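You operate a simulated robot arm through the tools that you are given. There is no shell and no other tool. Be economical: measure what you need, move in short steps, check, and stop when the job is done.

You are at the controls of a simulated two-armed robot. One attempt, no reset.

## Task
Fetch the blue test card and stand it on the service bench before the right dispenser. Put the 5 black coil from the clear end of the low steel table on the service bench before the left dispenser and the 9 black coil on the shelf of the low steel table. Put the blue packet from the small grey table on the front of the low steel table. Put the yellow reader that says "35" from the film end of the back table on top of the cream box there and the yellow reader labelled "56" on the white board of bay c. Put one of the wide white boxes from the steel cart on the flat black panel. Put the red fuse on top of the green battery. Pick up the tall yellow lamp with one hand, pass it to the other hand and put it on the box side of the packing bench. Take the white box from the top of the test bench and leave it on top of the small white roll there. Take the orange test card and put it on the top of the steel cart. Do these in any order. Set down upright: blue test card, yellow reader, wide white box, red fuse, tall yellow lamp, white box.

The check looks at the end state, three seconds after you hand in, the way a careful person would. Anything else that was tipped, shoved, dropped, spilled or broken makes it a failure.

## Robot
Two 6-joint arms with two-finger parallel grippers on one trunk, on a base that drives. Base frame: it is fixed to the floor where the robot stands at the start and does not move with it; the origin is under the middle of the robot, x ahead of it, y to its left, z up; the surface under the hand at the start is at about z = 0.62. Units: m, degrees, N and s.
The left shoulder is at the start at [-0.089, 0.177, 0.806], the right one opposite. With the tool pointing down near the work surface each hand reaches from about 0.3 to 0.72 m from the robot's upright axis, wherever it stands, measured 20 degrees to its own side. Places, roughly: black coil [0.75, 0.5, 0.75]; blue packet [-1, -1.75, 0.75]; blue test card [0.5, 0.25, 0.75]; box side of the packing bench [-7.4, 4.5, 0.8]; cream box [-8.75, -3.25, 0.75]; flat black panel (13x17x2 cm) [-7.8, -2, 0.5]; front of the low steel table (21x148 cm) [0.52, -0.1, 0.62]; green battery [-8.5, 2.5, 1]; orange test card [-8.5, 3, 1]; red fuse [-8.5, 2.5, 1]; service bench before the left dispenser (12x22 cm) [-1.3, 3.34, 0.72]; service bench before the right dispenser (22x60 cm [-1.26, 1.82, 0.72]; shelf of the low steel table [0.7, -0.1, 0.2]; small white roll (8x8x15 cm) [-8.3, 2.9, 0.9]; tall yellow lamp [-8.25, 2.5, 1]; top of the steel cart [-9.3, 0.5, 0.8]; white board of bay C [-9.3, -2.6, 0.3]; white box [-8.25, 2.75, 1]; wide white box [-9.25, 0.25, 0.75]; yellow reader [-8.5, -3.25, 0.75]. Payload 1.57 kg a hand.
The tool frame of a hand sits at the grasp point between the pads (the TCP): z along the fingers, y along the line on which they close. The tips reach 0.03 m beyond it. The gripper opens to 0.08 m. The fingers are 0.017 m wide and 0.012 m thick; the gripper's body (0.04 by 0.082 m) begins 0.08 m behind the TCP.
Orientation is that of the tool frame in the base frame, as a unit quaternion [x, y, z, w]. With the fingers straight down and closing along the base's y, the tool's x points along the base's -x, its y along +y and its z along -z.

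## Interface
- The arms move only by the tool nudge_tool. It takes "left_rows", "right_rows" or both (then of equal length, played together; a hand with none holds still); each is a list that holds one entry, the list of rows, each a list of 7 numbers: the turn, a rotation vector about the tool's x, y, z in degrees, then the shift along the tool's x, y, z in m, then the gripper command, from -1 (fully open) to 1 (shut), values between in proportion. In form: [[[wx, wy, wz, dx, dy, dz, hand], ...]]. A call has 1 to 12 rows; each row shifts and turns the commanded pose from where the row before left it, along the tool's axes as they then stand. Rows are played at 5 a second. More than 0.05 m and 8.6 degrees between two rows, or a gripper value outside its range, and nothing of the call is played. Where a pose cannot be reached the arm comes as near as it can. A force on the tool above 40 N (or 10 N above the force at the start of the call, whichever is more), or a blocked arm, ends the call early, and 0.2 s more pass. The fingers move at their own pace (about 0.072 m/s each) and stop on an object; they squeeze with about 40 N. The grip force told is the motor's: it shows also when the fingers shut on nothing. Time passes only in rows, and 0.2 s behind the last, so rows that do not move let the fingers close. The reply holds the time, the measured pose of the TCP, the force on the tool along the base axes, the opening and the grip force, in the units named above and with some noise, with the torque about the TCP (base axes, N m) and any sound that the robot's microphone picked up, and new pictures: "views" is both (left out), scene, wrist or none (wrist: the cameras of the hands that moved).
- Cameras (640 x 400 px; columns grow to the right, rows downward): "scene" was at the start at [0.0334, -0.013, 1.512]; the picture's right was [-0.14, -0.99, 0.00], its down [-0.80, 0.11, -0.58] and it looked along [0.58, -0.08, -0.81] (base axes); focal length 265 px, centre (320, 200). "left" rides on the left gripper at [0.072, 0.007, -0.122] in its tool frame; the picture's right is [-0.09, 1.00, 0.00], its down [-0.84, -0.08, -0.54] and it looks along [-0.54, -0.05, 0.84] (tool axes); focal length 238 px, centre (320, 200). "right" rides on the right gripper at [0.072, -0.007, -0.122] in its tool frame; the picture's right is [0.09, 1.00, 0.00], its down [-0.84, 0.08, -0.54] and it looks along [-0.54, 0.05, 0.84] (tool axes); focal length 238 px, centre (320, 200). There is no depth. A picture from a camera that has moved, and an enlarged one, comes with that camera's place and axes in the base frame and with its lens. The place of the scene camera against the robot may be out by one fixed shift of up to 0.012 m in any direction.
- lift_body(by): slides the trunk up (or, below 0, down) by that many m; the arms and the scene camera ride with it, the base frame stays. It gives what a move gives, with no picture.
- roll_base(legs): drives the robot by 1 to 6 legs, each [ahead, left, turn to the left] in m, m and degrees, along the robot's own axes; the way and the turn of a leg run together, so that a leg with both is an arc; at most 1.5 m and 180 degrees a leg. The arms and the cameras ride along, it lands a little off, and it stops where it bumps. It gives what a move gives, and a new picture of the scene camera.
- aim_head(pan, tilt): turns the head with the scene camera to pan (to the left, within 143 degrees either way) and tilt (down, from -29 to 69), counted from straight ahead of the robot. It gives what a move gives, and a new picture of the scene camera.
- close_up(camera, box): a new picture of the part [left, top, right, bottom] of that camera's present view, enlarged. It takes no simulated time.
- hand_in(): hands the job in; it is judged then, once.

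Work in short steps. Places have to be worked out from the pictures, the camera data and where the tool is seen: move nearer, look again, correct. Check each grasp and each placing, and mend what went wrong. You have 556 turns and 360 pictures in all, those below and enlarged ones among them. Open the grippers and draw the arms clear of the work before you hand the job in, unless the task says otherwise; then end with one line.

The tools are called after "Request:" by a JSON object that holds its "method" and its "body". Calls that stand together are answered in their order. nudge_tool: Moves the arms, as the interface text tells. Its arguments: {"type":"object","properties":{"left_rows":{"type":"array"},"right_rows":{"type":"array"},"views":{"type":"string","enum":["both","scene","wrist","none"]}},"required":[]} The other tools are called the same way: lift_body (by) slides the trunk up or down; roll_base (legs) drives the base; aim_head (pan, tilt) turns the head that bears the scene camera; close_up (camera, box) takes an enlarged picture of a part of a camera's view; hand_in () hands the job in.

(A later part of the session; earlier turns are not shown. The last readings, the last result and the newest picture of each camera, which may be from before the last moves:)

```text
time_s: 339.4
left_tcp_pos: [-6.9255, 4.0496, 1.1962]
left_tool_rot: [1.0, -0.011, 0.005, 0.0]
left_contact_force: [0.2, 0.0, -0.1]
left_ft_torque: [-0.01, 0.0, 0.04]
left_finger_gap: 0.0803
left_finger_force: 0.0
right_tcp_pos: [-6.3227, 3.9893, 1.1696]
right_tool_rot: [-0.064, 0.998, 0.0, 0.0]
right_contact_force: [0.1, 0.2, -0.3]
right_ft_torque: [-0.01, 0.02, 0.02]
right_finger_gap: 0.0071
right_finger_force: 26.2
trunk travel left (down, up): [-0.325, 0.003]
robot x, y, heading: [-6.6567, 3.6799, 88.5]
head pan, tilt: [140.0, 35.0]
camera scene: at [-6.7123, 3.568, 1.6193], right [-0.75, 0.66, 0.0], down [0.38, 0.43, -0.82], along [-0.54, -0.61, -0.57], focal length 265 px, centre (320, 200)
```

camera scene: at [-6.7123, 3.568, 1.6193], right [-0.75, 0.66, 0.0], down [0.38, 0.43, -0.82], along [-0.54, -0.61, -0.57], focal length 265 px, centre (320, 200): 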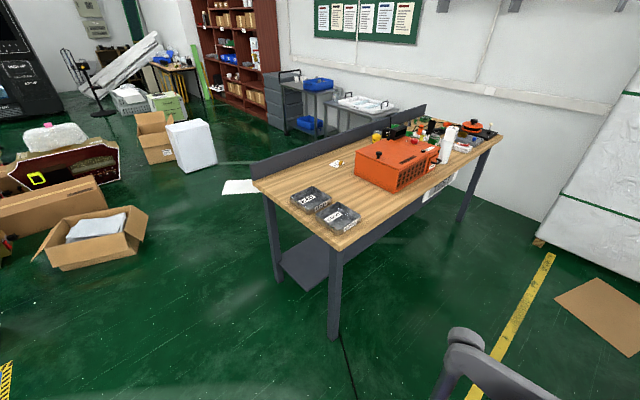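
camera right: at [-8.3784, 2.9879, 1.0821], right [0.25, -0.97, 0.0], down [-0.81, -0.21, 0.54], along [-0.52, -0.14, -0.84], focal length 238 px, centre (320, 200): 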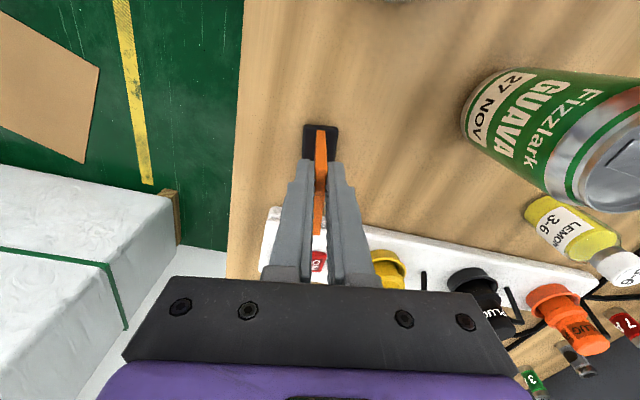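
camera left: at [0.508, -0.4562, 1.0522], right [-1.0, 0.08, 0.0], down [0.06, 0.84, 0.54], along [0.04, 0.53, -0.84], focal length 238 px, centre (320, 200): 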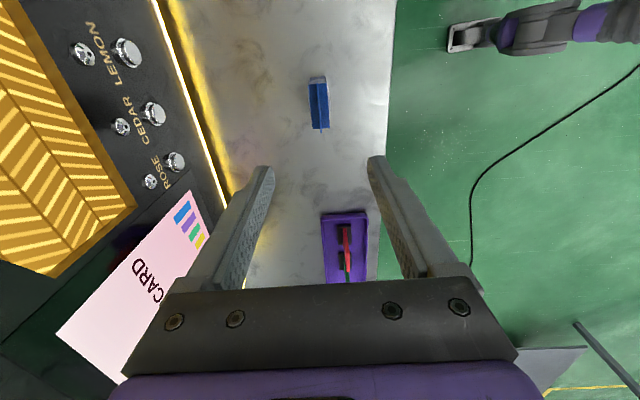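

Path south is clear (open box at y<1.5, bench rail at y≈2.4). I drive back to y≈1.9 and strafe west.

Request:
{"method": "roll_base", "body": {"legs": [[-0.9, 0.0, 1.3], [-0.9, 0, 0], [0, 0.8, 0], [0, 0.85, 0]]}}

Request:
{"method": "aim_head", "body": {"pan": 0, "tilt": 45}}

```text
time_s: 361.4
left_tcp_pos: [-8.4774, 2.2595, 1.1965]
left_tool_rot: [1.0, 0.0, 0.004, 0.0]
left_contact_force: [1.4, 0.2, 0.0]
left_ft_torque: [-0.02, 0.03, 0.01]
left_finger_gap: 0.0799
left_finger_force: 0.0
right_tcp_pos: [-7.8727, 2.2149, 1.1699]
right_tool_rot: [-0.076, 0.997, 0.0, 0.0]
right_contact_force: [0.4, 0.0, -0.2]
right_ft_torque: [0.03, 0.04, 0.01]
right_finger_gap: 0.0069
right_finger_force: 26.3
trunk travel left (down, up): [-0.325, 0.003]
robot x, y, heading: [-8.1982, 1.8965, 89.5]
head pan, tilt: [140.0, 35.0]
stopped in leg 4: the robot was blocked; the commanded pose is now the measured one
camera scene: at [-8.2532, 1.7833, 1.6193], right [-0.76, 0.65, 0.0], down [0.37, 0.44, -0.82], along [-0.53, -0.62, -0.57], focal length 265 px, centre (320, 200)
```

scene: 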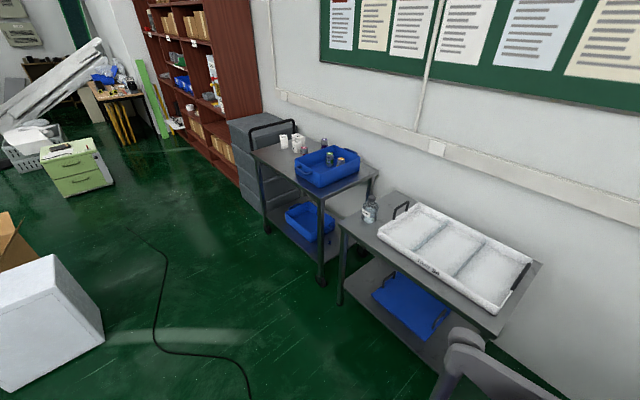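

```text
time_s: 363.6
left_tcp_pos: [-8.48, 2.2611, 1.1971]
left_tool_rot: [1.0, 0.0, 0.003, 0.0]
left_contact_force: [-0.6, -0.9, 0.1]
left_ft_torque: [0.0, 0.0, 0.01]
left_finger_gap: 0.0802
left_finger_force: 0.0
right_tcp_pos: [-7.8738, 2.2135, 1.1708]
right_tool_rot: [-0.077, 0.997, 0.0, 0.0]
right_contact_force: [0.3, 0.1, 0.2]
right_ft_torque: [-0.02, 0.01, 0.03]
right_finger_gap: 0.0068
right_finger_force: 26.6
trunk travel left (down, up): [-0.325, 0.003]
robot x, y, heading: [-8.1976, 1.8985, 89.4]
head pan, tilt: [0.0, 45.0]
camera scene: at [-8.1966, 1.9321, 1.6045], right [1.0, -0.01, 0.0], down [0.0, -0.71, -0.71], along [0.0, 0.71, -0.71], focal length 265 px, centre (320, 200)
```

scene: 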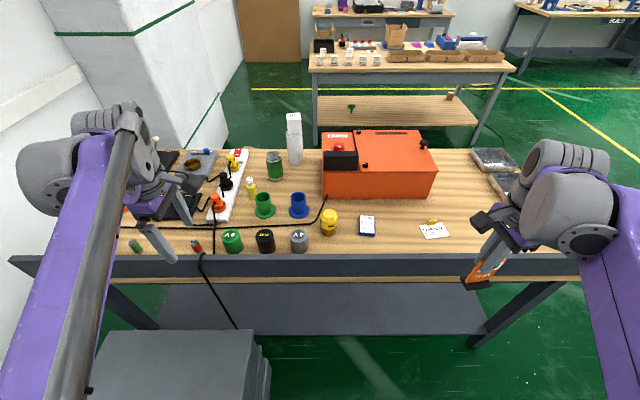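

The base stopped at a grey cabinet on the left. I ease off it, move forward, and bring the left hand above the red fuse.

Request:
{"method": "roll_base", "body": {"legs": [[0.0, -0.03, 0.5], [0.1, 0, 0]]}}

Request:
{"method": "nudge_tool", "body": {"left_rows": [[[0, 0, 0, -0.035, -0.015, 0.02, -1], [0, 0, 0, -0.035, -0.015, 0.02, -1], [0, 0, 0, -0.035, -0.015, 0.02, -1], [0, 0, 0, -0.035, -0.01, 0.02, -1]]], "views": "wrist"}}

```text
time_s: 365.3
left_tcp_pos: [-8.4524, 2.3563, 1.1978]
left_tool_rot: [1.0, 0.004, 0.003, 0.0]
left_contact_force: [-0.3, -1.0, 0.6]
left_ft_torque: [0.02, 0.01, 0.01]
left_finger_gap: 0.0799
left_finger_force: 0.0
right_tcp_pos: [-7.8479, 2.3157, 1.1705]
right_tool_rot: [-0.079, 0.997, -0.001, 0.0]
right_contact_force: [0.5, 0.2, 0.2]
right_ft_torque: [0.01, 0.03, -0.03]
right_finger_gap: 0.0066
right_finger_force: 26.3
trunk travel left (down, up): [-0.325, 0.003]
robot x, y, heading: [-8.1683, 1.9955, 90.3]
head pan, tilt: [0.0, 45.0]
camera scene: at [-8.1669, 2.0305, 1.6043], right [1.0, 0.0, 0.0], down [0.0, -0.71, -0.71], along [0.0, 0.71, -0.71], focal length 265 px, centre (320, 200)
```

scene: 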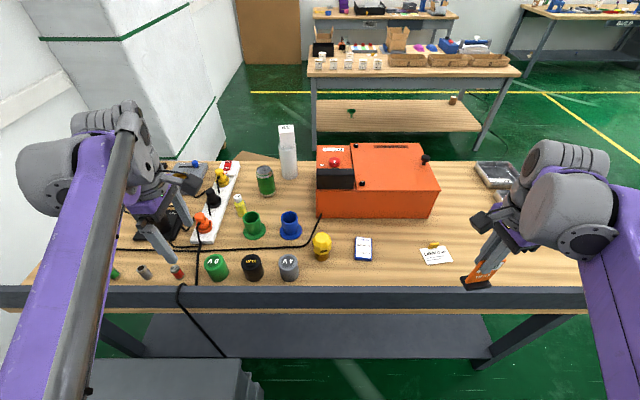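

```text
time_s: 366.3
left_tcp_pos: [-8.5941, 2.4113, 1.1164]
left_tool_rot: [1.0, 0.004, 0.004, 0.0]
left_contact_force: [-0.2, -0.3, -0.8]
left_ft_torque: [0.0, -0.03, 0.0]
left_finger_gap: 0.0797
left_finger_force: 0.0
right_tcp_pos: [-7.8478, 2.3164, 1.1704]
right_tool_rot: [-0.079, 0.997, 0.0, 0.0]
right_contact_force: [-0.4, 0.5, -0.2]
right_ft_torque: [-0.02, -0.01, 0.03]
right_finger_gap: 0.0071
right_finger_force: 26.4
trunk travel left (down, up): [-0.325, 0.003]
robot x, y, heading: [-8.1674, 1.9944, 90.2]
head pan, tilt: [0.0, 45.0]
camera left: at [-8.5229, 2.4044, 1.2387], right [-0.08, -1.0, 0.0], down [-0.84, 0.07, 0.53], along [-0.53, 0.05, -0.85], focal length 238 px, centre (320, 200)
```

left: 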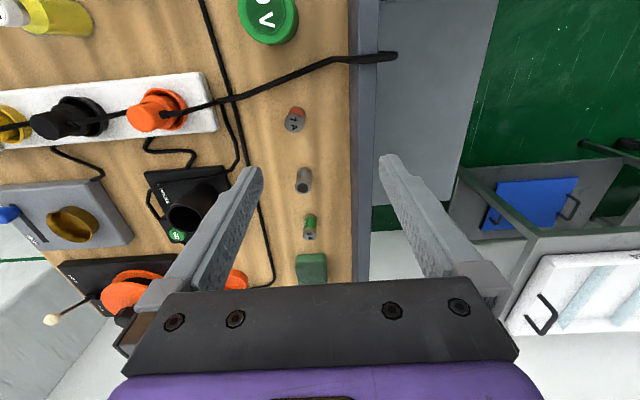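

Fuse at ≈(−8.595, 2.445), top ≈0.93; rail close behind, so I half-close the gripper first. I move above and look from nearer.

Request:
{"method": "nudge_tool", "body": {"left_rows": [[[0, 0, 0, 0, -0.033, 0, -0.2], [0, 0, 0, 0, 0, 0.04, -0.2], [0, 0, 0, 0, 0, 0.04, -0.2], [0, 0, 0, 0, 0, 0.03, -0.2]]], "views": "wrist"}}

```text
time_s: 367.3
left_tcp_pos: [-8.5898, 2.4447, 1.0036]
left_tool_rot: [1.0, 0.004, 0.003, 0.0]
left_contact_force: [0.0, 0.2, -0.6]
left_ft_torque: [-0.02, 0.01, 0.01]
left_finger_gap: 0.0479
left_finger_force: 0.2
right_tcp_pos: [-7.8482, 2.3163, 1.1698]
right_tool_rot: [-0.08, 0.997, 0.001, 0.0]
right_contact_force: [-0.4, -0.1, -0.9]
right_ft_torque: [-0.04, -0.02, 0.01]
right_finger_gap: 0.0068
right_finger_force: 26.5
trunk travel left (down, up): [-0.325, 0.003]
robot x, y, heading: [-8.1712, 1.9988, 90.1]
head pan, tilt: [0.0, 45.0]
camera left: at [-8.5205, 2.4377, 1.128], right [-0.08, -1.0, 0.0], down [-0.84, 0.07, 0.54], along [-0.53, 0.05, -0.84], focal length 238 px, centre (320, 200)
```

left: 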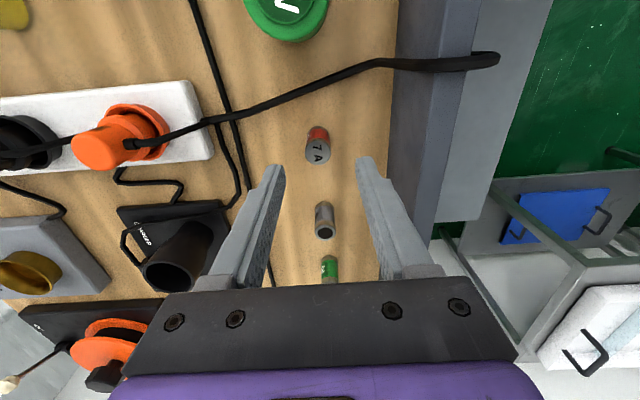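

Aligned. Descend to z≈0.922 and close.

Request:
{"method": "nudge_tool", "body": {"left_rows": [[[0, 0, 0, -0.006, -0.002, 0.03, -0.2], [0, 0, 0, 0, 0, 0.03, -0.2], [0, 0, 0, 0, 0, 0.021, -0.2], [0, 0, 0, 0, 0, 0, -0.2], [0, 0, 0, 0, 0, 0, 1], [0, 0, 0, 0, 0, 0, 1], [0, 0, 0, 0, 0, 0, 1]]], "views": "wrist"}}

```text
time_s: 368.9
left_tcp_pos: [-8.5969, 2.4457, 0.9257]
left_tool_rot: [1.0, 0.004, 0.004, 0.0]
left_contact_force: [-0.3, -0.3, -0.9]
left_ft_torque: [0.01, -0.04, 0.01]
left_finger_gap: 0.0238
left_finger_force: 35.8
right_tcp_pos: [-7.8459, 2.3154, 1.1689]
right_tool_rot: [-0.079, 0.997, 0.0, 0.0]
right_contact_force: [0.5, 0.9, 0.6]
right_ft_torque: [-0.01, -0.02, 0.0]
right_finger_gap: 0.0068
right_finger_force: 26.0
trunk travel left (down, up): [-0.325, 0.003]
robot x, y, heading: [-8.1695, 1.9942, 90.0]
head pan, tilt: [0.0, 45.0]
camera left: at [-8.5264, 2.439, 1.0481], right [-0.08, -1.0, 0.0], down [-0.84, 0.07, 0.54], along [-0.53, 0.05, -0.84], focal length 238 px, centre (320, 200)
```

left: 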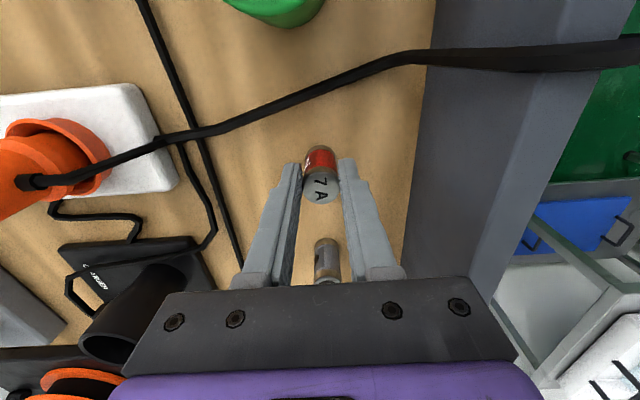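

Fuse gripped. Lift 0.13 and move over the green battery.

Request:
{"method": "nudge_tool", "body": {"left_rows": [[[0, 0, 0, 0, 0, -0.03, 1], [0, 0, 0, 0, 0, -0.05, 1], [0, 0, 0, 0, 0, -0.05, 1], [0, 0, 0, 0.04, 0, 0, 1], [0, 0, 0, 0.04, 0, 0, 1], [0, 0, 0, 0.035, 0.0, 0, 1], [0, 0, 0, 0, 0, 0, 1]]], "views": "both"}}

Request:
{"method": "close_up", "body": {"camera": "scene", "box": [160, 200, 280, 290]}}

```text
time_s: 370.5
left_tcp_pos: [-8.4818, 2.4485, 1.0564]
left_tool_rot: [1.0, 0.003, 0.004, 0.001]
left_contact_force: [-0.4, -0.1, 0.2]
left_ft_torque: [-0.02, 0.0, -0.02]
left_finger_gap: 0.0239
left_finger_force: 36.0
right_tcp_pos: [-7.8476, 2.316, 1.1712]
right_tool_rot: [-0.079, 0.997, 0.0, 0.0]
right_contact_force: [0.2, -0.2, 0.0]
right_ft_torque: [-0.01, -0.03, 0.01]
right_finger_gap: 0.0069
right_finger_force: 26.3
trunk travel left (down, up): [-0.325, 0.003]
robot x, y, heading: [-8.1678, 1.9968, 90.0]
head pan, tilt: [0.0, 45.0]
camera scene: at [-8.1677, 2.0316, 1.6045], right [1.0, 0.0, 0.0], down [0.0, -0.71, -0.71], along [0.0, 0.71, -0.71], focal length 265 px, centre (320, 200)
camera left: at [-8.4119, 2.4409, 1.1787], right [-0.08, -1.0, 0.0], down [-0.84, 0.07, 0.54], along [-0.53, 0.05, -0.84], focal length 238 px, centre (320, 200)
```

scene: 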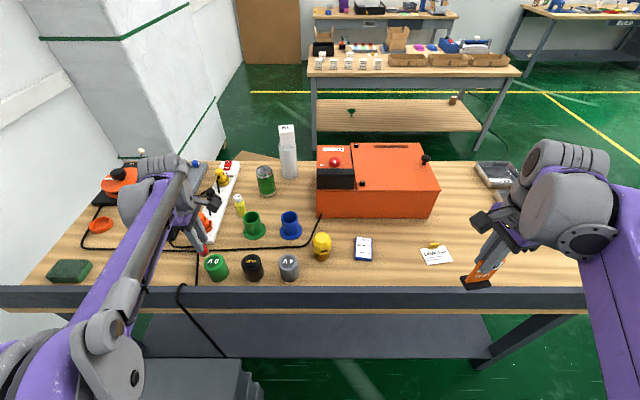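
left: 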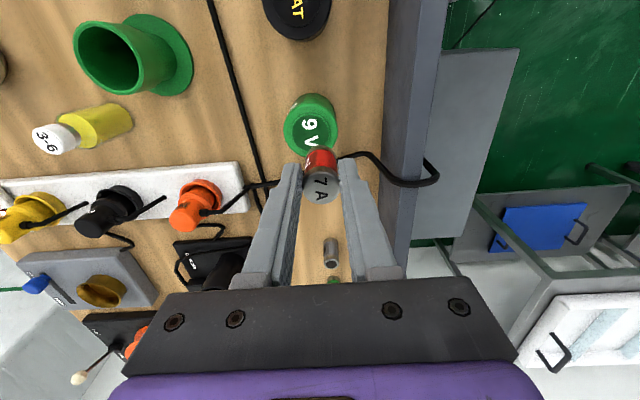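

```text
4.44 times, centred on (220, 245) of scene
camera zoom: at [-8.1677, 2.0316, 1.6045], right [1.0, 0.0, 0.0], down [0.0, -0.71, -0.71], along [0.0, 0.71, -0.71], focal length 1178 px, centre (764, 0)
```

zoom: 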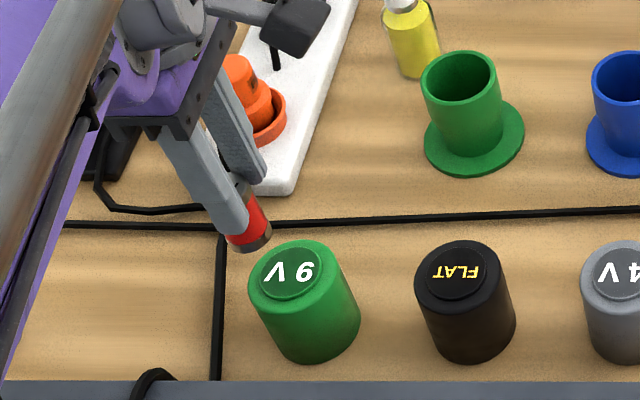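

Triangulating: battery top centre ≈(−8.479, 2.4585, ~0.93); fuse protrudes ~6 mm below the tips. I align and lower to just above.

Request:
{"method": "nudge_tool", "body": {"left_rows": [[[0, 0, 0, 0.003, -0.01, 0, 1], [0, 0, 0, 0, 0, 0.03, 1], [0, 0, 0, 0, 0, 0.03, 1], [0, 0, 0, 0, 0, 0, 1]]], "views": "wrist"}}

Request:
{"method": "close_up", "body": {"camera": "scene", "box": [180, 220, 260, 290]}}

```text
time_s: 371.5
left_tcp_pos: [-8.4807, 2.4577, 0.9966]
left_tool_rot: [1.0, 0.004, 0.004, -0.001]
left_contact_force: [-1.6, 1.1, 16.6]
left_ft_torque: [0.2, 0.23, 0.02]
left_finger_gap: 0.0241
left_finger_force: 36.0
right_tcp_pos: [-7.8462, 2.316, 1.1701]
right_tool_rot: [-0.08, 0.997, 0.001, 0.0]
right_contact_force: [0.2, -0.3, 0.8]
right_ft_torque: [-0.02, -0.01, -0.03]
right_finger_gap: 0.0071
right_finger_force: 26.8
trunk travel left (down, up): [-0.325, 0.003]
robot x, y, heading: [-8.1663, 1.9939, 90.0]
head pan, tilt: [0.0, 45.0]
camera left: at [-8.4091, 2.4501, 1.1198], right [-0.08, -1.0, 0.0], down [-0.84, 0.07, 0.54], along [-0.53, 0.05, -0.84], focal length 238 px, centre (320, 200)
```

left: 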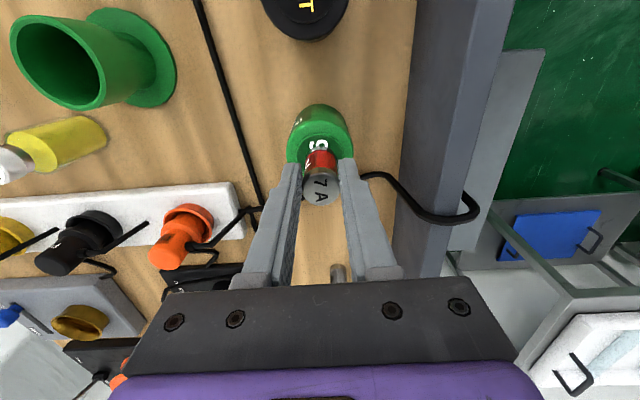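

```text
5.71 times, centred on (220, 255) of scene
camera zoom: at [-8.1667, 2.0305, 1.6047], right [1.0, 0.0, 0.0], down [0.0, -0.71, -0.71], along [0.0, 0.71, -0.71], focal length 1515 px, centre (891, -114)
```

zoom: 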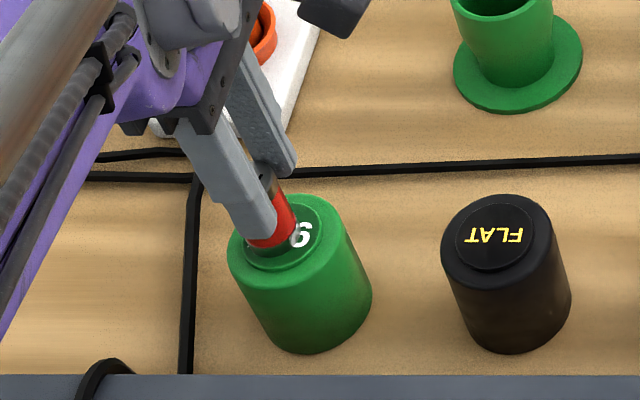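

Contact at the battery top already; the fuse sits ~1 cm west of centre. I lift 6 mm, shift +0.009 x, and set down again.

Request:
{"method": "nudge_tool", "body": {"left_rows": [[[0, 0, 0, 0, 0, -0.006, 1], [0, 0, 0, 0, 0, -0.004, 1], [0, 0, 0, 0.009, 0.001, 0, 1], [0, 0, 0, 0, 0, 0.003, 1], [0, 0, 0, 0, 0, 0, 1]]], "views": "none"}}

Request:
{"method": "nudge_tool", "body": {"left_rows": [[[0, 0, 0, 0, 0, 0.0025, 1], [0, 0, 0, 0, 0, 0.0015, 1], [0, 0, 0, 0, 0, 0, 1]]], "views": "none"}}

Request:
{"method": "close_up", "body": {"camera": "scene", "box": [180, 220, 260, 290]}}

```text
time_s: 372.7
left_tcp_pos: [-8.4713, 2.4569, 1.0037]
left_tool_rot: [1.0, 0.004, 0.004, 0.0]
left_contact_force: [0.3, 0.3, -0.7]
left_ft_torque: [0.0, 0.01, -0.01]
left_finger_gap: 0.024
left_finger_force: 36.0
right_tcp_pos: [-7.8469, 2.3162, 1.1704]
right_tool_rot: [-0.08, 0.997, 0.0, 0.0]
right_contact_force: [0.9, 0.0, -0.3]
right_ft_torque: [0.0, 0.05, -0.02]
right_finger_gap: 0.007
right_finger_force: 26.2
trunk travel left (down, up): [-0.325, 0.003]
robot x, y, heading: [-8.1689, 1.9961, 89.8]
head pan, tilt: [0.0, 45.0]
```

```text
time_s: 373.5
left_tcp_pos: [-8.4708, 2.457, 0.9983]
left_tool_rot: [1.0, 0.004, 0.003, -0.001]
left_contact_force: [-0.7, 0.0, 0.4]
left_ft_torque: [-0.05, -0.01, -0.03]
left_finger_gap: 0.0239
left_finger_force: 35.9
right_tcp_pos: [-7.8465, 2.3163, 1.1705]
right_tool_rot: [-0.078, 0.997, 0.0, 0.0]
right_contact_force: [0.3, -0.6, -0.4]
right_ft_torque: [-0.01, 0.0, -0.01]
right_finger_gap: 0.0071
right_finger_force: 26.7
trunk travel left (down, up): [-0.325, 0.003]
robot x, y, heading: [-8.1683, 1.9964, 90.1]
head pan, tilt: [0.0, 45.0]
```

```text
5.71 times, centred on (220, 255) of scene
camera zoom: at [-8.1672, 2.0315, 1.6045], right [1.0, 0.0, 0.0], down [0.0, -0.71, -0.71], along [0.0, 0.71, -0.71], focal length 1515 px, centre (891, -114)
```

zoom: 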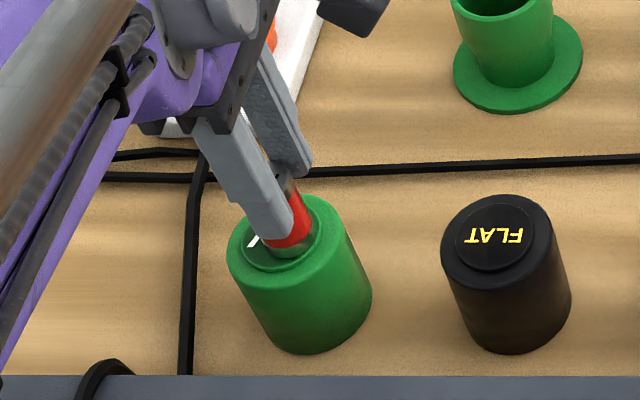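

Centred now. Lower 1.5 mm, release and rise.

Request:
{"method": "nudge_tool", "body": {"left_rows": [[[0, 0, 0, 0, 0, 0.0015, 1], [0, 0, 0, 0, 0, 0, 1], [0, 0, 0, 0, 0, 0, 0.2], [0, 0, 0, 0, 0, 0, 0], [0, 0, 0, 0, 0, 0, 0], [0, 0, 0, 0, 0, -0.03, 0], [0, 0, 0, 0, 0, -0.045, 0], [0, 0, 0, 0, 0, -0.045, 0], [0, 0, 0, 0, 0, -0.045, 0]]], "views": "wrist"}}

Request:
{"method": "close_up", "body": {"camera": "scene", "box": [180, 200, 360, 290]}}

```text
time_s: 375.5
left_tcp_pos: [-8.4706, 2.4567, 1.1623]
left_tool_rot: [1.0, 0.004, 0.003, 0.0]
left_contact_force: [-0.1, 1.0, -0.1]
left_ft_torque: [0.0, -0.01, 0.01]
left_finger_gap: 0.0402
left_finger_force: 0.1
right_tcp_pos: [-7.8464, 2.3157, 1.1703]
right_tool_rot: [-0.079, 0.997, 0.0, 0.0]
right_contact_force: [0.3, 0.8, -0.6]
right_ft_torque: [-0.04, 0.0, 0.03]
right_finger_gap: 0.0068
right_finger_force: 26.9
trunk travel left (down, up): [-0.325, 0.003]
robot x, y, heading: [-8.1707, 1.9935, 90.1]
head pan, tilt: [0.0, 45.0]
camera left: at [-8.4003, 2.4492, 1.2857], right [-0.08, -1.0, 0.0], down [-0.84, 0.07, 0.54], along [-0.53, 0.05, -0.84], focal length 238 px, centre (320, 200)
```

left: 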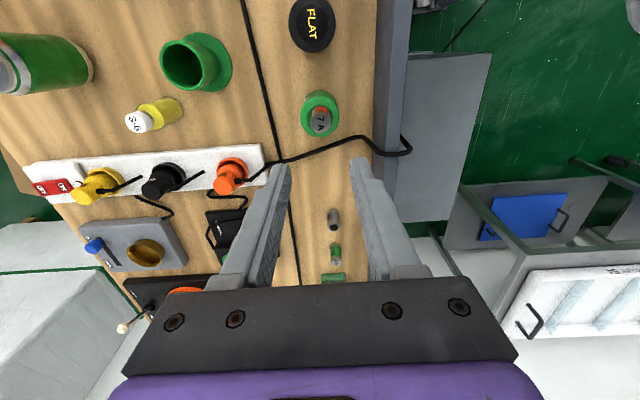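

```text
3.56 times, centred on (270, 245) of scene
camera zoom: at [-8.1669, 2.0313, 1.6045], right [1.0, 0.0, 0.0], down [0.0, -0.71, -0.71], along [0.0, 0.71, -0.71], focal length 942 px, centre (498, 40)
```

zoom: 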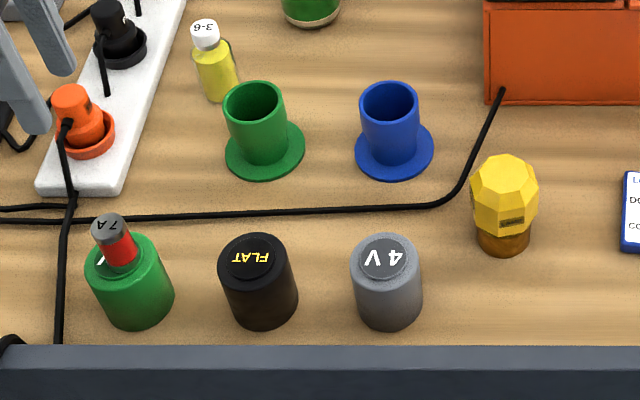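

Fuse stands on the green battery. Next the lamp (head ~6 cm wide at ≈(−8.163, 2.50)): I shift the base east 0.12 and bring the left hand above it.

Request:
{"method": "roll_base", "body": {"legs": [[0.0, -0.12, 0]]}}

Request:
{"method": "nudge_tool", "body": {"left_rows": [[[0, 0, 0, 0.047, -0.01, 0, -1], [0, 0, 0, 0.047, -0.01, 0, -1], [0, 0, 0, 0.047, -0.01, 0, -1], [0, 0, 0, 0.047, -0.01, 0, -1]]], "views": "wrist"}}

```text
time_s: 377.2
left_tcp_pos: [-8.3513, 2.4576, 1.1612]
left_tool_rot: [1.0, 0.003, 0.004, 0.0]
left_contact_force: [0.0, 0.2, -0.5]
left_ft_torque: [0.0, 0.01, 0.02]
left_finger_gap: 0.0402
left_finger_force: 0.1
right_tcp_pos: [-7.7267, 2.315, 1.1708]
right_tool_rot: [-0.08, 0.997, 0.0, 0.0]
right_contact_force: [-0.7, 0.5, -0.1]
right_ft_torque: [-0.02, 0.01, -0.04]
right_finger_gap: 0.007
right_finger_force: 26.3
trunk travel left (down, up): [-0.325, 0.003]
robot x, y, heading: [-8.0473, 1.9967, 90.4]
head pan, tilt: [0.0, 45.0]
camera scene: at [-8.0477, 2.0317, 1.6045], right [1.0, 0.0, 0.0], down [0.0, -0.71, -0.71], along [0.0, 0.71, -0.71], focal length 265 px, centre (320, 200)
```

scene: 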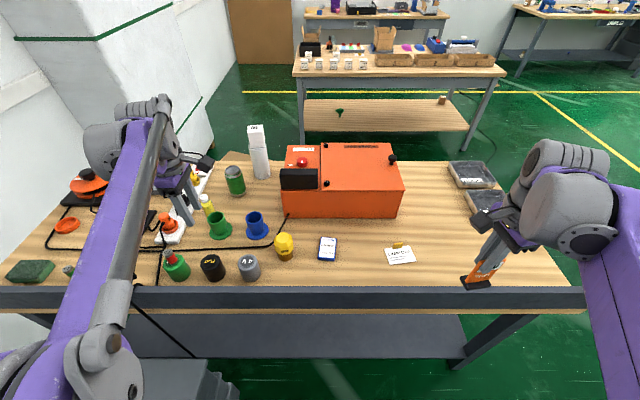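

```text
time_s: 378.2
left_tcp_pos: [-8.1613, 2.4988, 1.1633]
left_tool_rot: [1.0, 0.004, 0.004, 0.0]
left_contact_force: [-0.1, 0.0, -0.2]
left_ft_torque: [-0.03, 0.01, -0.01]
left_finger_gap: 0.0801
left_finger_force: 0.1
right_tcp_pos: [-7.7246, 2.3161, 1.1712]
right_tool_rot: [-0.08, 0.997, 0.001, -0.002]
right_contact_force: [0.5, 0.9, -1.3]
right_ft_torque: [0.0, 0.0, -0.01]
right_finger_gap: 0.0071
right_finger_force: 26.1
trunk travel left (down, up): [-0.325, 0.003]
robot x, y, heading: [-8.0512, 1.995, 90.0]
head pan, tilt: [0.0, 45.0]
camera left: at [-8.0904, 2.4918, 1.2858], right [-0.08, -1.0, 0.0], down [-0.84, 0.07, 0.54], along [-0.53, 0.05, -0.84], focal length 238 px, centre (320, 200)
```

left: 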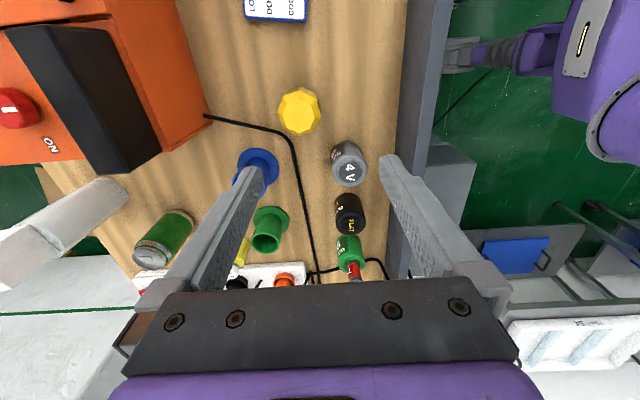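

Lamp at ≈(−8.155, 2.525). Shift and go lower for another look.

Request:
{"method": "nudge_tool", "body": {"left_rows": [[[0, 0, 0, 0.005, -0.026, 0, -1], [0, 0, 0, 0, 0, 0.045, -1], [0, 0, 0, 0, 0, 0.045, -1]]], "views": "wrist"}}

```text
time_s: 379.1
left_tcp_pos: [-8.1578, 2.5247, 1.0725]
left_tool_rot: [1.0, 0.004, 0.003, 0.001]
left_contact_force: [-0.2, -0.6, -0.1]
left_ft_torque: [-0.02, 0.0, 0.01]
left_finger_gap: 0.08
left_finger_force: 0.0
right_tcp_pos: [-7.7275, 2.3167, 1.1691]
right_tool_rot: [-0.08, 0.997, 0.0, 0.0]
right_contact_force: [-1.1, -0.1, -1.0]
right_ft_torque: [-0.03, 0.0, -0.01]
right_finger_gap: 0.007
right_finger_force: 26.5
trunk travel left (down, up): [-0.325, 0.003]
robot x, y, heading: [-8.0463, 1.9952, 90.4]
head pan, tilt: [0.0, 45.0]
camera left: at [-8.0874, 2.518, 1.1952], right [-0.08, -1.0, 0.0], down [-0.84, 0.07, 0.54], along [-0.53, 0.05, -0.84], focal length 238 px, centre (320, 200)
```

left: 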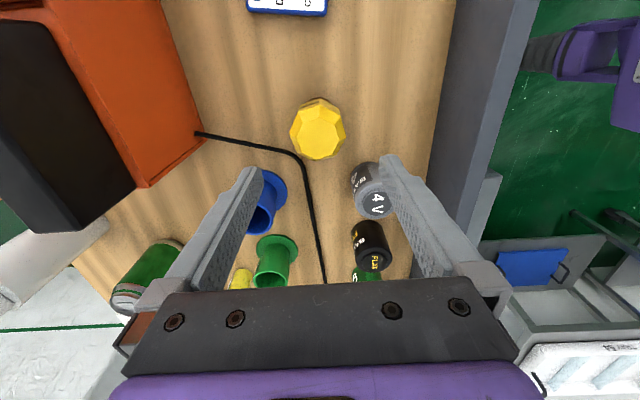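

Aligned. I descend to z≈0.955 and grip the head.

Request:
{"method": "nudge_tool", "body": {"left_rows": [[[0, 0, 0, 0, 0, 0.04, -1], [0, 0, 0, 0, 0, 0.04, -1], [0, 0, 0, 0, 0, 0.0375, -1], [0, 0, 0, 0, 0, 0, -1], [0, 0, 0, 0, 0, 0, 1], [0, 0, 0, 0, 0, 0, 1], [0, 0, 0, 0, 0, 0, 1]]], "views": "wrist"}}

Request:
{"method": "close_up", "body": {"camera": "scene", "box": [240, 200, 330, 270]}}

```text
time_s: 380.6
left_tcp_pos: [-8.1578, 2.5247, 0.9549]
left_tool_rot: [1.0, 0.003, 0.003, 0.0]
left_contact_force: [0.1, 0.4, 0.3]
left_ft_torque: [0.0, -0.03, -0.01]
left_finger_gap: 0.0607
left_finger_force: 40.3
right_tcp_pos: [-7.7263, 2.3161, 1.1696]
right_tool_rot: [-0.079, 0.997, 0.0, 0.0]
right_contact_force: [0.2, 0.4, -0.3]
right_ft_torque: [0.0, -0.01, 0.0]
right_finger_gap: 0.0073
right_finger_force: 26.4
trunk travel left (down, up): [-0.325, 0.003]
robot x, y, heading: [-8.0511, 1.9947, 90.1]
head pan, tilt: [0.0, 45.0]
camera left: at [-8.0873, 2.5172, 1.0788], right [-0.08, -1.0, 0.0], down [-0.84, 0.07, 0.54], along [-0.53, 0.05, -0.84], focal length 238 px, centre (320, 200)
```

left: 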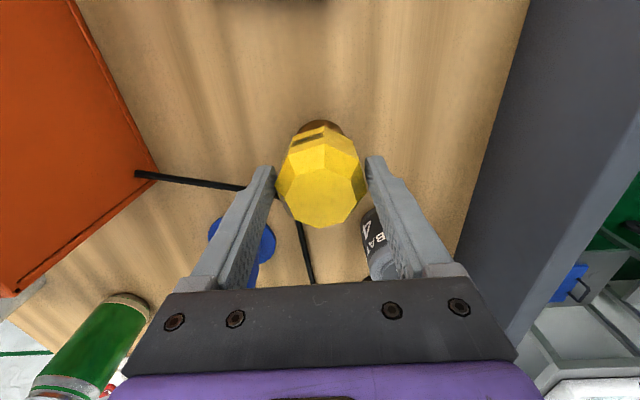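

```text
5.71 times, centred on (285, 235) of scene
camera zoom: at [-8.0475, 2.0319, 1.6045], right [1.0, 0.0, 0.0], down [0.0, -0.71, -0.71], along [0.0, 0.71, -0.71], focal length 1515 px, centre (520, 0)
```

zoom: 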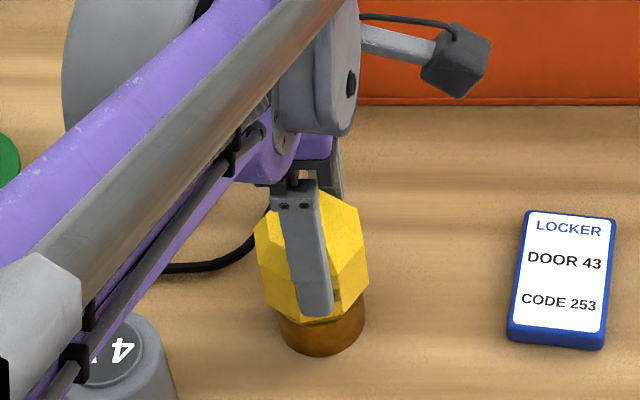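

Lamp gripped. Lift it 0.2 and look to the west side for the route to the steel cart.

Request:
{"method": "nudge_tool", "body": {"left_rows": [[[0, 0, 0, 0, 0, -0.03, 1], [0, 0, 0, 0, 0, -0.045, 1], [0, 0, 0, 0, 0, -0.045, 1], [0, 0, 0, 0, 0, -0.045, 1], [0, 0, 0, 0, 0, -0.04, 1], [0, 0, 0, 0, 0, 0, 1]]], "views": "none"}}

Request:
{"method": "roll_base", "body": {"legs": [[-0.2, 0.0, 0]]}}

Request:
{"method": "aim_head", "body": {"pan": 110, "tilt": 45}}

```text
time_s: 382.1
left_tcp_pos: [-8.1578, 2.5251, 1.161]
left_tool_rot: [1.0, 0.003, 0.003, 0.0]
left_contact_force: [0.0, -0.2, -1.4]
left_ft_torque: [0.02, -0.05, 0.02]
left_finger_gap: 0.0608
left_finger_force: 39.9
right_tcp_pos: [-7.7266, 2.3159, 1.1707]
right_tool_rot: [-0.079, 0.997, -0.001, -0.001]
right_contact_force: [-0.2, 0.5, -1.1]
right_ft_torque: [0.0, -0.03, 0.0]
right_finger_gap: 0.007
right_finger_force: 26.1
trunk travel left (down, up): [-0.325, 0.003]
robot x, y, heading: [-8.0482, 1.9966, 90.1]
head pan, tilt: [0.0, 45.0]
```

```text
time_s: 383.6
left_tcp_pos: [-8.1578, 2.3272, 1.1606]
left_tool_rot: [1.0, 0.002, 0.004, -0.001]
left_contact_force: [0.0, 0.2, -1.5]
left_ft_torque: [0.01, -0.01, 0.0]
left_finger_gap: 0.0607
left_finger_force: 40.0
right_tcp_pos: [-7.7259, 2.1183, 1.171]
right_tool_rot: [-0.078, 0.997, 0.0, 0.0]
right_contact_force: [-0.4, 0.3, -0.1]
right_ft_torque: [-0.02, 0.04, 0.01]
right_finger_gap: 0.0069
right_finger_force: 26.3
trunk travel left (down, up): [-0.325, 0.003]
robot x, y, heading: [-8.0476, 1.7971, 89.8]
head pan, tilt: [0.0, 45.0]
camera scene: at [-8.0475, 1.8333, 1.6047], right [1.0, 0.0, 0.0], down [0.0, -0.71, -0.71], along [0.0, 0.71, -0.71], focal length 265 px, centre (320, 200)
```

scene: 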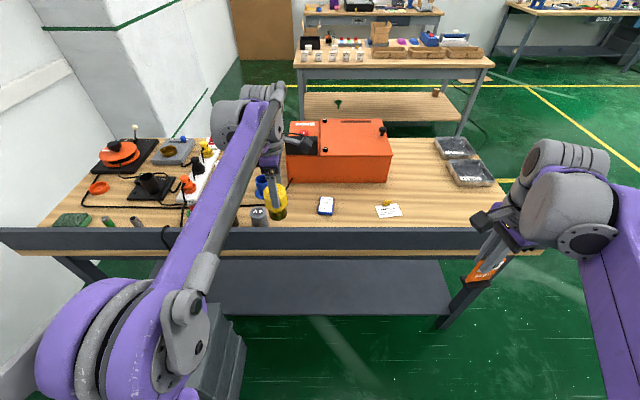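

```text
time_s: 385.5
left_tcp_pos: [-8.1572, 2.3259, 1.1607]
left_tool_rot: [1.0, 0.003, 0.004, -0.001]
left_contact_force: [-0.6, 0.4, -1.3]
left_ft_torque: [-0.01, -0.04, 0.01]
left_finger_gap: 0.0605
left_finger_force: 40.0
right_tcp_pos: [-7.7272, 2.1156, 1.17]
right_tool_rot: [-0.078, 0.997, 0.0, 0.0]
right_contact_force: [0.1, -0.4, -0.3]
right_ft_torque: [0.01, 0.01, 0.01]
right_finger_gap: 0.007
right_finger_force: 26.3
trunk travel left (down, up): [-0.325, 0.003]
robot x, y, heading: [-8.0459, 1.7899, 89.6]
head pan, tilt: [110.0, 45.0]
camera scene: at [-8.124, 1.7234, 1.6045], right [-0.34, 0.94, 0.0], down [0.66, 0.24, -0.71], along [-0.66, -0.24, -0.71], focal length 265 px, centre (320, 200)
```

scene: 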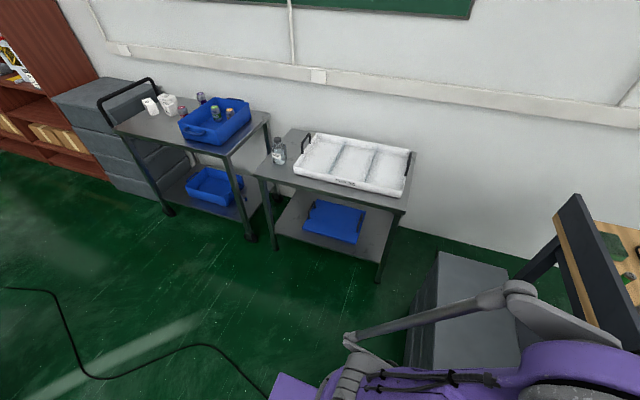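

Steel cart front edge ≈x −9.0, y 0.14–0.9; white boxes at its left, blue bin right. I turn west and strafe south to it.

Request:
{"method": "roll_base", "body": {"legs": [[0, 0, 90.4], [0.35, 0.0, 0], [0, 1.33, 0]]}}

Request:
{"method": "aim_head", "body": {"pan": 5, "tilt": 45}}

```text
time_s: 391.1
left_tcp_pos: [-8.8146, 1.6884, 1.1595]
left_tool_rot: [0.707, 0.708, 0.004, -0.001]
left_contact_force: [-0.7, -0.2, -2.2]
left_ft_torque: [0.0, -0.06, -0.02]
left_finger_gap: 0.0605
left_finger_force: 40.0
right_tcp_pos: [-8.6028, 2.1189, 1.1686]
right_tool_rot: [0.759, -0.651, 0.001, -0.001]
right_contact_force: [-0.1, -0.2, -0.5]
right_ft_torque: [-0.04, -0.08, 0.01]
right_finger_gap: 0.007
right_finger_force: 26.7
trunk travel left (down, up): [-0.325, 0.003]
robot x, y, heading: [-8.2766, 1.7916, 179.8]
head pan, tilt: [110.0, 45.0]
stopped in leg 2: the robot was blocked; the commanded pose is now the measured one
camera scene: at [-8.2149, 1.7158, 1.6054], right [-0.94, -0.34, -0.01], down [-0.24, 0.67, -0.71], along [0.24, -0.67, -0.71], focal length 265 px, centre (320, 200)
```

scene: 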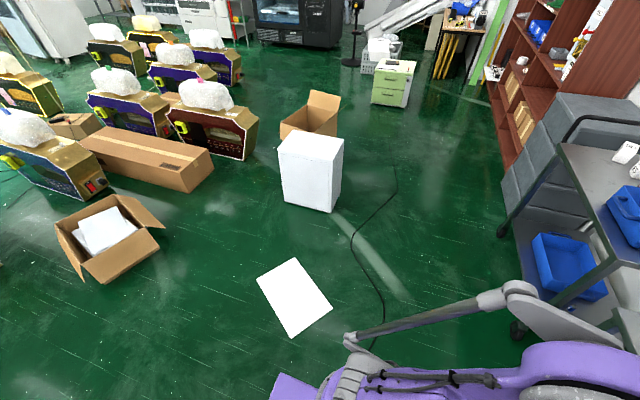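

```text
time_s: 392.9
left_tcp_pos: [-8.8076, 1.6876, 1.1613]
left_tool_rot: [0.706, 0.708, 0.003, -0.002]
left_contact_force: [-0.4, 1.1, -1.5]
left_ft_torque: [-0.02, 0.02, 0.01]
left_finger_gap: 0.0609
left_finger_force: 39.7
right_tcp_pos: [-8.5965, 2.1193, 1.1698]
right_tool_rot: [0.759, -0.651, 0.0, 0.0]
right_contact_force: [0.3, 0.0, -1.6]
right_ft_torque: [0.02, -0.02, 0.0]
right_finger_gap: 0.0067
right_finger_force: 26.3
trunk travel left (down, up): [-0.325, 0.003]
robot x, y, heading: [-8.2755, 1.7957, 179.9]
head pan, tilt: [5.0, 45.0]
camera scene: at [-8.3149, 1.7852, 1.6045], right [-0.08, 1.0, 0.0], down [0.7, 0.06, -0.71], along [-0.7, -0.06, -0.71], focal length 265 px, centre (320, 200)
```

scene: 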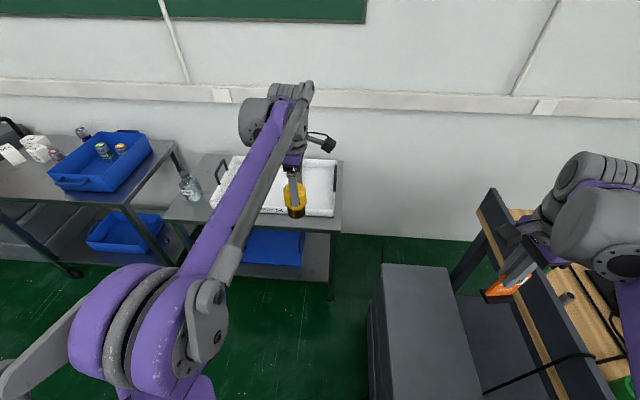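

The cabinet blocks; I first slip south a little, then go forward and south.

Request:
{"method": "roll_base", "body": {"legs": [[-0.02, 0.14, 0], [0.22, 0.2, 0], [0, 0.95, 0]]}}

Request:
{"method": "aim_head", "body": {"pan": 0, "tilt": 45}}

```text
time_s: 405.1
left_tcp_pos: [-9.0191, 0.3942, 1.161]
left_tool_rot: [0.708, 0.707, 0.002, -0.003]
left_contact_force: [0.0, 0.2, -1.2]
left_ft_torque: [0.02, 0.03, 0.0]
left_finger_gap: 0.061
left_finger_force: 40.5
right_tcp_pos: [-8.8059, 0.8246, 1.171]
right_tool_rot: [0.757, -0.653, -0.001, 0.0]
right_contact_force: [0.6, 0.3, -0.4]
right_ft_torque: [-0.04, -0.03, 0.01]
right_finger_gap: 0.0071
right_finger_force: 26.5
trunk travel left (down, up): [-0.325, 0.003]
robot x, y, heading: [-8.4883, 0.5037, 179.5]
head pan, tilt: [5.0, 45.0]
camera scene: at [-8.5258, 0.4906, 1.6045], right [-0.08, 1.0, 0.0], down [0.7, 0.06, -0.71], along [-0.7, -0.06, -0.71], focal length 265 px, centre (320, 200)
```

scene: 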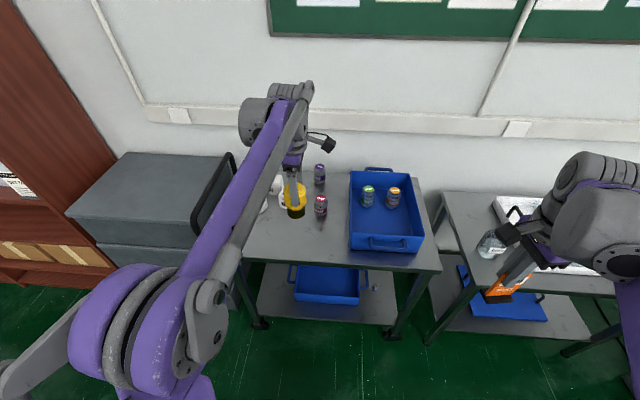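

```text
time_s: 405.8
left_tcp_pos: [-9.0199, 0.3951, 1.161]
left_tool_rot: [0.708, 0.706, 0.002, -0.003]
left_contact_force: [-0.3, 0.2, -1.1]
left_ft_torque: [-0.03, -0.01, -0.02]
left_finger_gap: 0.0609
left_finger_force: 40.4
right_tcp_pos: [-8.806, 0.8258, 1.1693]
right_tool_rot: [0.758, -0.653, 0.0, -0.001]
right_contact_force: [-0.1, 0.4, 0.1]
right_ft_torque: [0.0, -0.02, 0.04]
right_finger_gap: 0.007
right_finger_force: 26.0
trunk travel left (down, up): [-0.325, 0.003]
robot x, y, heading: [-8.4897, 0.4978, 179.8]
head pan, tilt: [0.0, 45.0]
camera scene: at [-8.526, 0.4976, 1.6045], right [0.01, 1.0, 0.0], down [0.71, -0.01, -0.71], along [-0.71, 0.01, -0.71], focal length 265 px, centre (320, 200)
```

scene: 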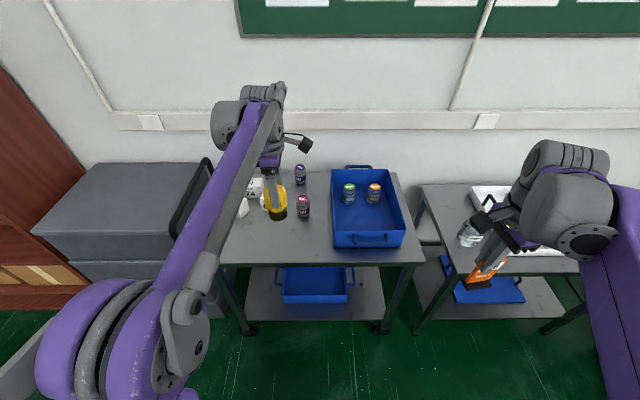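

Free spot at the cart's front-left ≈(−9.09, 0.365). I strafe 0.3 south and bring the card over it.

Request:
{"method": "roll_base", "body": {"legs": [[0, 0.3, 0]]}}

Request:
{"method": "nudge_tool", "body": {"right_rows": [[[0, 0, 0, 0.0167, 0.0435, 0, 1], [0, 0, 0, 0.0167, 0.0435, 0, 1], [0, 0, 0, 0.0167, 0.0435, 0, 1], [0, 0, 0, 0.0167, 0.0435, 0, 1], [0, 0, 0, 0.0167, 0.0435, 0, 1], [0, 0, 0, 0.0167, 0.0435, 0, 1], [0, 0, 0, 0.0167, 0.0435, 0, 1]]], "views": "both"}}

```text
time_s: 409.0
left_tcp_pos: [-9.0219, 0.095, 1.1609]
left_tool_rot: [0.707, 0.707, 0.002, -0.002]
left_contact_force: [0.8, -0.6, -1.5]
left_ft_torque: [-0.01, -0.02, -0.01]
left_finger_gap: 0.0608
left_finger_force: 39.7
right_tcp_pos: [-8.8093, 0.5248, 1.1704]
right_tool_rot: [0.758, -0.652, -0.001, 0.0]
right_contact_force: [0.1, 1.1, -0.3]
right_ft_torque: [-0.01, -0.03, 0.01]
right_finger_gap: 0.007
right_finger_force: 26.6
trunk travel left (down, up): [-0.325, 0.003]
robot x, y, heading: [-8.4936, 0.1983, 179.7]
head pan, tilt: [0.0, 45.0]
camera scene: at [-8.5282, 0.1978, 1.6045], right [0.01, 1.0, 0.0], down [0.71, 0.0, -0.71], along [-0.71, 0.0, -0.71], focal length 265 px, centre (320, 200)
```

scene: 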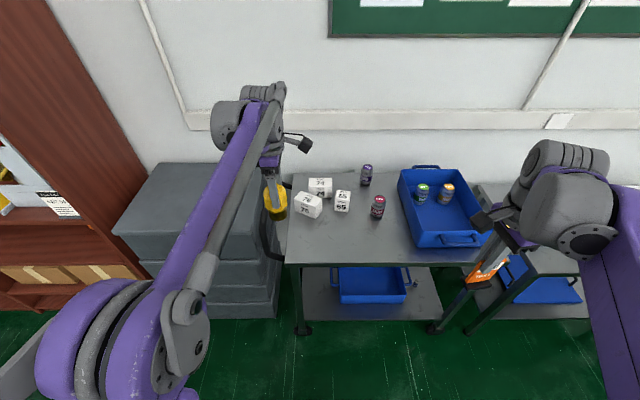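

```text
time_s: 410.6
left_tcp_pos: [-9.0239, 0.0947, 1.1605]
left_tool_rot: [0.707, 0.707, 0.003, -0.003]
left_contact_force: [-0.5, 0.0, -2.8]
left_ft_torque: [0.01, 0.0, 0.02]
left_finger_gap: 0.0606
left_finger_force: 39.6
right_tcp_pos: [-9.0945, 0.3638, 1.1702]
right_tool_rot: [0.758, -0.652, 0.0, -0.001]
right_contact_force: [0.1, -0.5, -0.1]
right_ft_torque: [-0.02, -0.04, -0.01]
right_finger_gap: 0.0069
right_finger_force: 26.6
trunk travel left (down, up): [-0.325, 0.003]
robot x, y, heading: [-8.4887, 0.2033, 179.8]
head pan, tilt: [0.0, 45.0]
camera scene: at [-8.5305, 0.197, 1.6045], right [0.01, 1.0, 0.0], down [0.71, 0.0, -0.71], along [-0.71, 0.01, -0.71], focal length 265 px, centre (320, 200)
camera right: at [-9.0771, 0.2931, 1.2926], right [-0.97, -0.24, 0.0], down [-0.2, 0.82, 0.54], along [-0.13, 0.53, -0.84], focal length 238 px, centre (320, 200)
```

scene: 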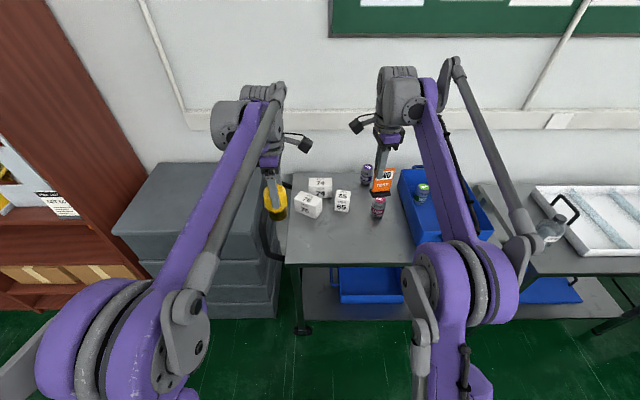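
right: 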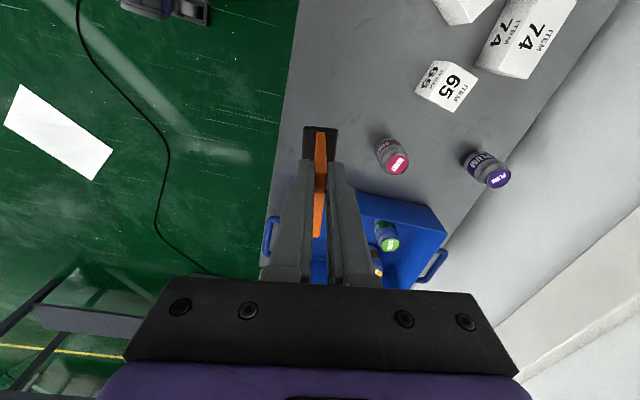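

Spot is clear. I shift 0.015 deeper and lower 0.27.

Request:
{"method": "nudge_tool", "body": {"right_rows": [[[0, 0, 0, 0, 0.015, 0, 1], [0, 0, 0, 0, 0, 0.045, 1], [0, 0, 0, 0, 0, 0.045, 1], [0, 0, 0, 0, 0, 0.045, 1], [0, 0, 0, 0, 0, 0.045, 1], [0, 0, 0, 0, 0, 0.045, 1], [0, 0, 0, 0, 0, 0.03, 1], [0, 0, 0, 0, 0, 0, 1]]], "views": "both"}}

```text
time_s: 412.4
left_tcp_pos: [-9.022, 0.0946, 1.1614]
left_tool_rot: [0.707, 0.707, 0.002, -0.002]
left_contact_force: [0.1, 0.0, -2.1]
left_ft_torque: [0.01, -0.01, -0.01]
left_finger_gap: 0.0607
left_finger_force: 39.6
right_tcp_pos: [-9.1071, 0.362, 0.915]
right_tool_rot: [0.758, -0.652, 0.0, 0.0]
right_contact_force: [0.0, 0.6, -0.2]
right_ft_torque: [0.01, 0.0, 0.04]
right_finger_gap: 0.0069
right_finger_force: 26.7
trunk travel left (down, up): [-0.325, 0.003]
robot x, y, heading: [-8.4916, 0.1976, 179.6]
head pan, tilt: [0.0, 45.0]
camera scene: at [-8.528, 0.1977, 1.6045], right [0.01, 1.0, 0.0], down [0.71, 0.0, -0.71], along [-0.71, 0.0, -0.71], focal length 265 px, centre (320, 200)
camera right: at [-9.0892, 0.2919, 1.0372], right [-0.97, -0.24, 0.0], down [-0.2, 0.82, 0.54], along [-0.13, 0.53, -0.84], focal length 238 px, centre (320, 200)
```

scene: 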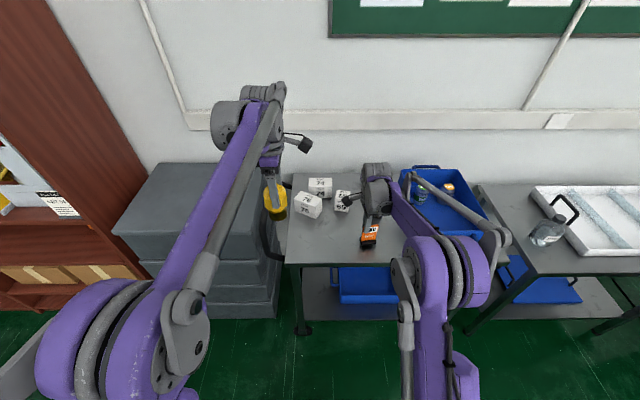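
right: 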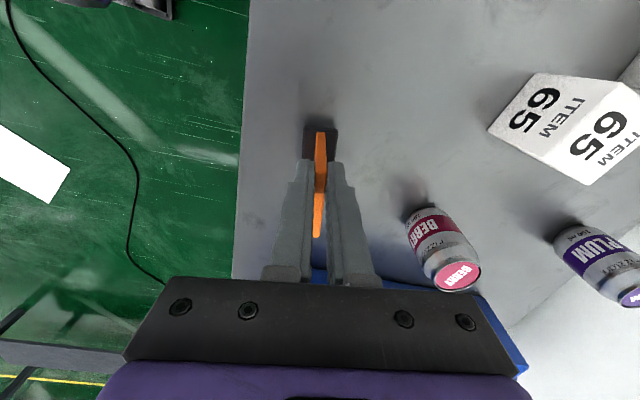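

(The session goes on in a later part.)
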